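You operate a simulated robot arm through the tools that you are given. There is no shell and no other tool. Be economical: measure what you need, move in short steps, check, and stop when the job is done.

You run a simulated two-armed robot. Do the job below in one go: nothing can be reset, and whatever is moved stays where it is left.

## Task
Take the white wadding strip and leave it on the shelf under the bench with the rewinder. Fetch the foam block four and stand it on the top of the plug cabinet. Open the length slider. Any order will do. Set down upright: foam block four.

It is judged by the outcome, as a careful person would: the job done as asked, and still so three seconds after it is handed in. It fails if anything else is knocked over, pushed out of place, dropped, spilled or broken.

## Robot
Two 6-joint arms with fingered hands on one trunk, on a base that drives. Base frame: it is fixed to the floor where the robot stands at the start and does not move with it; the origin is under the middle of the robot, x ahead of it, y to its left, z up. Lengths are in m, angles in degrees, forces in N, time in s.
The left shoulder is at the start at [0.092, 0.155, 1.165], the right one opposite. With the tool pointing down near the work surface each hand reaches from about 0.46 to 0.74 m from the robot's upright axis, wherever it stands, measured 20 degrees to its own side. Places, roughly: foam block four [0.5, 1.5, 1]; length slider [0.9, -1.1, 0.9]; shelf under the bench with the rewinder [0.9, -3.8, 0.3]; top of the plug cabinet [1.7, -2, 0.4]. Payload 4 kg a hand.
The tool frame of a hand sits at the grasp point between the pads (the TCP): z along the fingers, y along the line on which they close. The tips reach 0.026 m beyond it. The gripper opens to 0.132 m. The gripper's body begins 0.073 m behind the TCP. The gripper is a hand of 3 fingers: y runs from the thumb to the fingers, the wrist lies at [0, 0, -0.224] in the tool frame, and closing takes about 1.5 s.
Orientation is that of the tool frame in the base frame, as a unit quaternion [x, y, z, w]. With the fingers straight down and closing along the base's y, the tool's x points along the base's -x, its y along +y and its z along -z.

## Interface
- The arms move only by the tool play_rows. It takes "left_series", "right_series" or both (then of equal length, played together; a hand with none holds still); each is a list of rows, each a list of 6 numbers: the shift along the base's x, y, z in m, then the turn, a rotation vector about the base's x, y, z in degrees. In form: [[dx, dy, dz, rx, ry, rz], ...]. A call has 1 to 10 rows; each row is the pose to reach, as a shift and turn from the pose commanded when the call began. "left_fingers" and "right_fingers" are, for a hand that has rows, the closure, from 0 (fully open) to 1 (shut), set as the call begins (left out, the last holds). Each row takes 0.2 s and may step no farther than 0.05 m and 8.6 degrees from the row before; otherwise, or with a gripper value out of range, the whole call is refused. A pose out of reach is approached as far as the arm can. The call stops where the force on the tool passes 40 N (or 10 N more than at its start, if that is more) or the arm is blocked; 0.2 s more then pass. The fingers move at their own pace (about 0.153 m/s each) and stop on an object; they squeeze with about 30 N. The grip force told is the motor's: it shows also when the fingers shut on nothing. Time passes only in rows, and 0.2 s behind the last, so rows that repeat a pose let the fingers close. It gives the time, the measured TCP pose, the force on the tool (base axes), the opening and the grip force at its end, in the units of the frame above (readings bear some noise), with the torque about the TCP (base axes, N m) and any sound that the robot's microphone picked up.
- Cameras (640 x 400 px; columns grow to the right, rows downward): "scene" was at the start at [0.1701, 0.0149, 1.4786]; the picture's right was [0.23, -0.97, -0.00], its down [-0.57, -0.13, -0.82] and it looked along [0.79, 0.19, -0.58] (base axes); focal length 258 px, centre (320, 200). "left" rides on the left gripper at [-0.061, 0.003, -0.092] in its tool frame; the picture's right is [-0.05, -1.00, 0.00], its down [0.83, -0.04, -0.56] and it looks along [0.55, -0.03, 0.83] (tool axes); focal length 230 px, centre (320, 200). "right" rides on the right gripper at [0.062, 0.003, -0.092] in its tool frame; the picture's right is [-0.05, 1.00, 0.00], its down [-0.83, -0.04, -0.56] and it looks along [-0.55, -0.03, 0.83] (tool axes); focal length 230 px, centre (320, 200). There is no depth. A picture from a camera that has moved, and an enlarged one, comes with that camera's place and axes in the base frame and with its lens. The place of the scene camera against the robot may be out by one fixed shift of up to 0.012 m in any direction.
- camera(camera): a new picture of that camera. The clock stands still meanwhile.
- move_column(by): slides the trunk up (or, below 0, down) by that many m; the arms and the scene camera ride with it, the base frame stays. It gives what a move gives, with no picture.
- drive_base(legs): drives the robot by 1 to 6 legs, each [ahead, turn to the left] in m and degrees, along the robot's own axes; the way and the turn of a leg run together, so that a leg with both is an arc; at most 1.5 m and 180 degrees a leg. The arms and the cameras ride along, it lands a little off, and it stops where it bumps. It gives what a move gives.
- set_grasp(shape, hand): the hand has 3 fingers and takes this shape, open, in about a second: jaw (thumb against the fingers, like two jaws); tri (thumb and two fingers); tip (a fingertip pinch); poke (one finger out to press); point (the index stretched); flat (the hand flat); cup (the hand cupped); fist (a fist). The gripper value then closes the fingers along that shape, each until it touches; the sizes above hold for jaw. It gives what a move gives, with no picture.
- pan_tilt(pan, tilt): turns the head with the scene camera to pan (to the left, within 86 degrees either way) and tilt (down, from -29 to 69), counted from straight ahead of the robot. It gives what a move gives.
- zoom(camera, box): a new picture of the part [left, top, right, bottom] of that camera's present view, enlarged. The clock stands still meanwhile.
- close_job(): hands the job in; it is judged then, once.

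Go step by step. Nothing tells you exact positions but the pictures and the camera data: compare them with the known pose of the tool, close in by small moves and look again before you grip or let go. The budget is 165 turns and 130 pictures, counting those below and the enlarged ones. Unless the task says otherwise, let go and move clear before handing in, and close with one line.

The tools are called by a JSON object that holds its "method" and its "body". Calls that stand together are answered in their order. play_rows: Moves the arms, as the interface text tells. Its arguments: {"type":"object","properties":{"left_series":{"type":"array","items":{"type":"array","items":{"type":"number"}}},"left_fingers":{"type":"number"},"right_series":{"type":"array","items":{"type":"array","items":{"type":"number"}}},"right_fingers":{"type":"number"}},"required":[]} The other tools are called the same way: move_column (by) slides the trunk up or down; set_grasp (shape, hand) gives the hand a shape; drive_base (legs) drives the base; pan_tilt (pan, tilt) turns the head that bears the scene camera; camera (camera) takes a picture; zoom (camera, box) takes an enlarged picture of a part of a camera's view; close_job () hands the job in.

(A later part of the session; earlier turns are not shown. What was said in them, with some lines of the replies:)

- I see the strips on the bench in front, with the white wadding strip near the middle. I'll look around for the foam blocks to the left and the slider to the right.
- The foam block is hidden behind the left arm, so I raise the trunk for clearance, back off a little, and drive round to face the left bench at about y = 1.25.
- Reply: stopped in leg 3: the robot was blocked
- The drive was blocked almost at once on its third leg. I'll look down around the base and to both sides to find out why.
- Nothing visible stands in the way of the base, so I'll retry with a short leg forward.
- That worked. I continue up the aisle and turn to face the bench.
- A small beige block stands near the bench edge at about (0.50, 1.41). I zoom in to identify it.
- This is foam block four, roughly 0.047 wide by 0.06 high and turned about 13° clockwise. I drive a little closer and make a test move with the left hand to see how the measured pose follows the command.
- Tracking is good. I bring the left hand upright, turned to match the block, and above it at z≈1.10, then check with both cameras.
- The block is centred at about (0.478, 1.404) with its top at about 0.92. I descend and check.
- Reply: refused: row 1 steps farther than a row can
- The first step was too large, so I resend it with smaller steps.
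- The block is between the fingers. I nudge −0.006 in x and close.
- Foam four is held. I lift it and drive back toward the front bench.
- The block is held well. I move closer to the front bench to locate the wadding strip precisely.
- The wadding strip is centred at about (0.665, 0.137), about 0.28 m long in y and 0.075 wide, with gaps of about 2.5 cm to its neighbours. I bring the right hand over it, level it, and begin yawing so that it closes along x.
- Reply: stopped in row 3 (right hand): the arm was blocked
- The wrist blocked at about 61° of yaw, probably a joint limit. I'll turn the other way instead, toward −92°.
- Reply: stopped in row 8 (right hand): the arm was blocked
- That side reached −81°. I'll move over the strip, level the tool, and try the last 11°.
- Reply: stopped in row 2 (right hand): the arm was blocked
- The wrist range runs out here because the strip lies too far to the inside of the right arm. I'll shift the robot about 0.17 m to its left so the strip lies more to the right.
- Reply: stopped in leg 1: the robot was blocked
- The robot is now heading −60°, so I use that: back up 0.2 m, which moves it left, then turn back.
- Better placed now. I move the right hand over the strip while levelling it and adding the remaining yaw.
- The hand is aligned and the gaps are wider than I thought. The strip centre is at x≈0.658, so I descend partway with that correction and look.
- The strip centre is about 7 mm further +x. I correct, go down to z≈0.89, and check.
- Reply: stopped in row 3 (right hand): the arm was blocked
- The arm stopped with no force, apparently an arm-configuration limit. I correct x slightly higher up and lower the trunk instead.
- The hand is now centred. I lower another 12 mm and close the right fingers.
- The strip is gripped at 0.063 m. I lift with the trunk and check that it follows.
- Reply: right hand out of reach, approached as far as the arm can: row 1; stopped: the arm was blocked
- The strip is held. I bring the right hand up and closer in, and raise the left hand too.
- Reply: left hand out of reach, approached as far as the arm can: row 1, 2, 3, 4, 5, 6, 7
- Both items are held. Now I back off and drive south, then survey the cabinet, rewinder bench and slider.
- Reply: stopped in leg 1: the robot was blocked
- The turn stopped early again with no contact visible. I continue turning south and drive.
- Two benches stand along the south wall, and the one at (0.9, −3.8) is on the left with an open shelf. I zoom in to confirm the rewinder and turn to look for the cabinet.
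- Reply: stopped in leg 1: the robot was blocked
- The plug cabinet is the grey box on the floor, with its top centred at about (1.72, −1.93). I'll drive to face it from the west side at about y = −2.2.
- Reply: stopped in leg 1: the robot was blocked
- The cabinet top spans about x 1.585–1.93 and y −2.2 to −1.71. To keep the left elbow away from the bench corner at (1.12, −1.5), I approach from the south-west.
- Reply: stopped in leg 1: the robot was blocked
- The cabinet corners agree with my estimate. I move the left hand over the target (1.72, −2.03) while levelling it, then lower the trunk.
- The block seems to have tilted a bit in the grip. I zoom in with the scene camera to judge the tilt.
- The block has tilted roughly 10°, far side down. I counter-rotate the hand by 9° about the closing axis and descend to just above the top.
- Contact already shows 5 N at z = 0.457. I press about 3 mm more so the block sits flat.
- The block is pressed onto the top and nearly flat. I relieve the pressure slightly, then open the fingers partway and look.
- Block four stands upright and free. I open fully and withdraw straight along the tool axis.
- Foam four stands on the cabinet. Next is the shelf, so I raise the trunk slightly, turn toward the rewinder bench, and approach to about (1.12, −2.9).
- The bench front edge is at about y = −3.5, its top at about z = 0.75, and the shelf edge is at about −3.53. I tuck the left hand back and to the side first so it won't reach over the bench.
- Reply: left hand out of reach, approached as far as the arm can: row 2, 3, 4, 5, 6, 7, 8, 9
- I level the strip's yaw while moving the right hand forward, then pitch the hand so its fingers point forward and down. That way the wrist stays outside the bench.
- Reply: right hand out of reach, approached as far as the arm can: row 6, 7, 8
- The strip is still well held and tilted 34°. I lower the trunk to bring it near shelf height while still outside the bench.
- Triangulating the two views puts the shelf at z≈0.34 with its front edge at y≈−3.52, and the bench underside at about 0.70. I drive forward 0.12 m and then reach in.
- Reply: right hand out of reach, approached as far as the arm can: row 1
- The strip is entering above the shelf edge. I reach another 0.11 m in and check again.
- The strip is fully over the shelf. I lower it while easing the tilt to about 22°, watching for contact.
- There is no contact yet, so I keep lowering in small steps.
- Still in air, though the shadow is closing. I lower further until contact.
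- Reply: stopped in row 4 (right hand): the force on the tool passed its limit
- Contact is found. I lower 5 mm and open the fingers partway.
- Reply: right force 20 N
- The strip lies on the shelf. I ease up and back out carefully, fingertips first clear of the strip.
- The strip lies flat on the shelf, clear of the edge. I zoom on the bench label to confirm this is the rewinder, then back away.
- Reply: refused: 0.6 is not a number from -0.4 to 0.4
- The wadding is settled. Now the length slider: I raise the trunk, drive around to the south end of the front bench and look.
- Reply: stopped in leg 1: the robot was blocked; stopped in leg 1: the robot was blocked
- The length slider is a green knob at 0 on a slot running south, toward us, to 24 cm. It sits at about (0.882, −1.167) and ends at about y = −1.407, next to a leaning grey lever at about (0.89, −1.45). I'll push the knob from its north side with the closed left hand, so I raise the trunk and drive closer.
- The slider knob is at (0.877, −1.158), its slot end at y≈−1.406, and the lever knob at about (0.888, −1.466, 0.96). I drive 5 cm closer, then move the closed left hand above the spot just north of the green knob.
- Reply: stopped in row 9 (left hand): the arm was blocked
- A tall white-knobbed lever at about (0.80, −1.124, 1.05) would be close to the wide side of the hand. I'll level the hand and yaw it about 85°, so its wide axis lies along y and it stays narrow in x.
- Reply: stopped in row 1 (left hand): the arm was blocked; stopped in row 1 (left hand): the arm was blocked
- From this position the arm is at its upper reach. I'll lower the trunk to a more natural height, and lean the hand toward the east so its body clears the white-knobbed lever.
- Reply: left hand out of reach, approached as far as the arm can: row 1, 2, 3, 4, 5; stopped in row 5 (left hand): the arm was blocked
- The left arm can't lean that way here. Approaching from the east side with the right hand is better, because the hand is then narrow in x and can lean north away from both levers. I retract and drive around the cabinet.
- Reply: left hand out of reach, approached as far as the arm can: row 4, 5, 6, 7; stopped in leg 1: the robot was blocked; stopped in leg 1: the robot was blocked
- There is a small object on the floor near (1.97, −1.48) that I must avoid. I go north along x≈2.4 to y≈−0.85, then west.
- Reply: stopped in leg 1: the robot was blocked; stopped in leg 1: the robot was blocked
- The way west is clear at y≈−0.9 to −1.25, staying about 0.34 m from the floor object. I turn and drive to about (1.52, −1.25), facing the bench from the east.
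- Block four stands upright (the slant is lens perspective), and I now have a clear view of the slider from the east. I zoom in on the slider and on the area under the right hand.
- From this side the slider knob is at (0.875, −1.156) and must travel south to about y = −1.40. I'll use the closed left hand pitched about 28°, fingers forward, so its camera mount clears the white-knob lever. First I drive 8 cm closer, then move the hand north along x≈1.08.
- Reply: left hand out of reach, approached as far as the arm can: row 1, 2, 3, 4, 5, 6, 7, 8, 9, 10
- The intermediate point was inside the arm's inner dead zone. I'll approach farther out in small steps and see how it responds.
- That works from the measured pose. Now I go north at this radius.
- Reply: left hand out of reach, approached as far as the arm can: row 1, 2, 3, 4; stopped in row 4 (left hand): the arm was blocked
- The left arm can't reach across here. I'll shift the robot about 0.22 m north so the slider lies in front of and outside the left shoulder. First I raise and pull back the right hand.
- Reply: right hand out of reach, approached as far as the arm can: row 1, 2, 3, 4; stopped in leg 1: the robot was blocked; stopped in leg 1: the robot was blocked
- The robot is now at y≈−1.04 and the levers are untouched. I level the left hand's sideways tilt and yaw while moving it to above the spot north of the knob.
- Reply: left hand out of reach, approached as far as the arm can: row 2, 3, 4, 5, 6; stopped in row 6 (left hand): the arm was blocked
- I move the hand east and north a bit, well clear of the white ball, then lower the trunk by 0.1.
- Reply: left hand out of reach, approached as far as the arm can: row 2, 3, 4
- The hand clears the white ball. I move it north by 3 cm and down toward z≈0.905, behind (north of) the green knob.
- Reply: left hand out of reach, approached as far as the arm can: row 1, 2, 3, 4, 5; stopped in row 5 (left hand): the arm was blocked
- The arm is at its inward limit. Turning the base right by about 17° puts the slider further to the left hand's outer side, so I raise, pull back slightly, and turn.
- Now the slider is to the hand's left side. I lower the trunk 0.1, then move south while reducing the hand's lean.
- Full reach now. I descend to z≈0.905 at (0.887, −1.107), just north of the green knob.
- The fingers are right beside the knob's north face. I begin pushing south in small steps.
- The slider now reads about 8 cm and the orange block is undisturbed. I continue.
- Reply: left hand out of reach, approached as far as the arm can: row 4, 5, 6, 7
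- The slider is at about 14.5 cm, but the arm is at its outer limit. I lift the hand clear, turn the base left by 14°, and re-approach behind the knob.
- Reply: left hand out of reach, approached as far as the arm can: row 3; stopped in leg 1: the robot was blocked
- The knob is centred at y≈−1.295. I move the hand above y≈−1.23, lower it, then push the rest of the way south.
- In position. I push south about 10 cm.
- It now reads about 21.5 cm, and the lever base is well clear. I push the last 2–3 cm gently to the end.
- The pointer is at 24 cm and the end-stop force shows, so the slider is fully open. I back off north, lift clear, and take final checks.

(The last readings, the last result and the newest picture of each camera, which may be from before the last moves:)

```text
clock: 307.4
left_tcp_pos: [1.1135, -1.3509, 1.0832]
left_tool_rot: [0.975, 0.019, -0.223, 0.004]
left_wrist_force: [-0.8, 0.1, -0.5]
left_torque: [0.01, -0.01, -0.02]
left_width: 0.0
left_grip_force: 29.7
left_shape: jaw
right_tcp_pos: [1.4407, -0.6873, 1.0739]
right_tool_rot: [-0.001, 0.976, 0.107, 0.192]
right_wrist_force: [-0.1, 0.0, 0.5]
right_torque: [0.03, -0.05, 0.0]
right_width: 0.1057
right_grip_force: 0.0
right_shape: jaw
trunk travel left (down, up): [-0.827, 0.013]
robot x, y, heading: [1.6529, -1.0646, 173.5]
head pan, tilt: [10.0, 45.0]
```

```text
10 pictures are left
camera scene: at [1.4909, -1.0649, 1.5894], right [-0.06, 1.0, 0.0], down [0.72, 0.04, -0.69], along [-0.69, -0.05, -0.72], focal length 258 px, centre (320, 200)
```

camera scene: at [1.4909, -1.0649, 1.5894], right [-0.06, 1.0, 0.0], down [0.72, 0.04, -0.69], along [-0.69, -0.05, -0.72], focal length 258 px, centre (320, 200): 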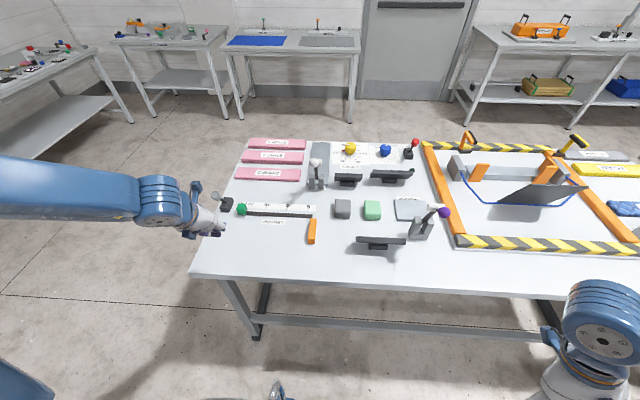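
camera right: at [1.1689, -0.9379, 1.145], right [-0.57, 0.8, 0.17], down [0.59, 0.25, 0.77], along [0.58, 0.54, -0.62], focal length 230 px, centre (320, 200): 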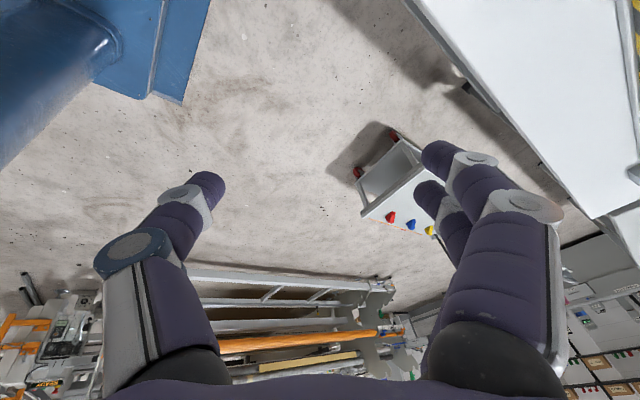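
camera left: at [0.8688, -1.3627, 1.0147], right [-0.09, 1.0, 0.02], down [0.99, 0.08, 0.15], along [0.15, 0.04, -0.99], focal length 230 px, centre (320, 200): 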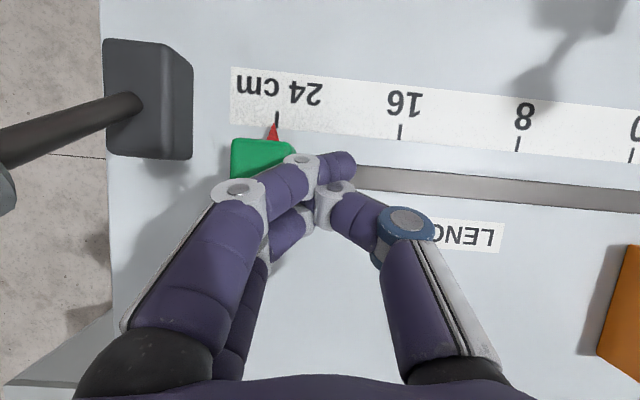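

The slider sits at 24 and everything else is undisturbed. One last look at the cabinet block and the shelf.

{"method": "pan_tilt", "body": {"pan": 75, "tilt": 35}}

{"method": "camera", "body": {"camera": "scene"}}

```text
clock: 308.8
left_tcp_pos: [1.1174, -1.3509, 1.0861]
left_tool_rot: [0.974, 0.018, -0.224, 0.003]
left_wrist_force: [0.1, 0.3, -0.2]
left_torque: [-0.02, 0.0, -0.02]
left_width: 0.0001
left_grip_force: 30.1
left_shape: jaw
right_tcp_pos: [1.445, -0.6874, 1.0759]
right_tool_rot: [0.001, 0.976, 0.107, 0.189]
right_wrist_force: [0.4, -0.3, -0.2]
right_torque: [0.01, 0.01, -0.01]
right_width: 0.1054
right_grip_force: 0.0
right_shape: jaw
trunk travel left (down, up): [-0.827, 0.013]
robot x, y, heading: [1.6542, -1.0683, 173.8]
head pan, tilt: [75.0, 35.0]
```

```text
9 pictures are left
camera scene: at [1.5456, -1.1427, 1.606], right [-0.93, 0.37, -0.02], down [0.23, 0.53, -0.82], along [-0.29, -0.76, -0.58], focal length 258 px, centre (320, 200)
```

scene: 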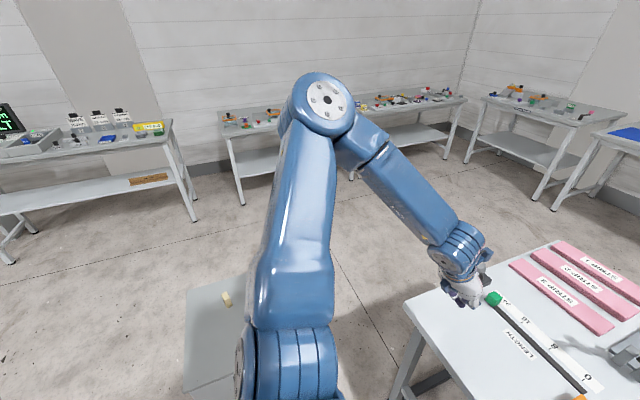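

{"method": "zoom", "body": {"camera": "scene", "box": [190, 270, 262, 318]}}

```text
8.33 times, centred on (226, 294) of scene
camera zoom: at [1.5456, -1.1427, 1.606], right [-0.93, 0.37, -0.02], down [0.23, 0.53, -0.82], along [-0.29, -0.76, -0.58], focal length 2147 px, centre (1103, -583)
```

zoom: 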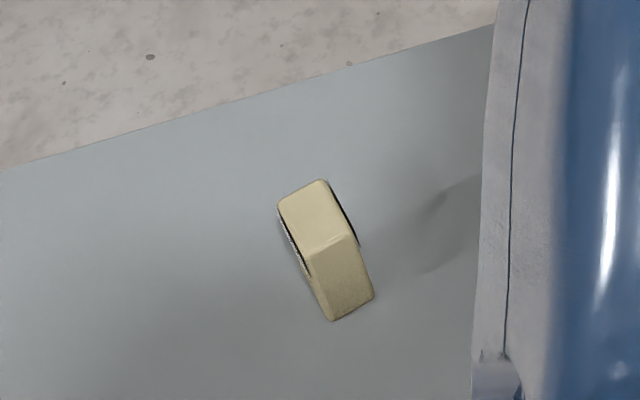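

Block four stands upright on the cabinet, the wadding is on the shelf, and the slider is fully open. Both hands are empty and clear, so I hand the job in.

{"method": "close_job", "body": {}}

```text
The job is handed in.
```

The job is handed in: the wadding strip is on the shelf under the rewinder bench, foam block four stands upright on the plug cabinet, and the length slider is open to 24 cm.
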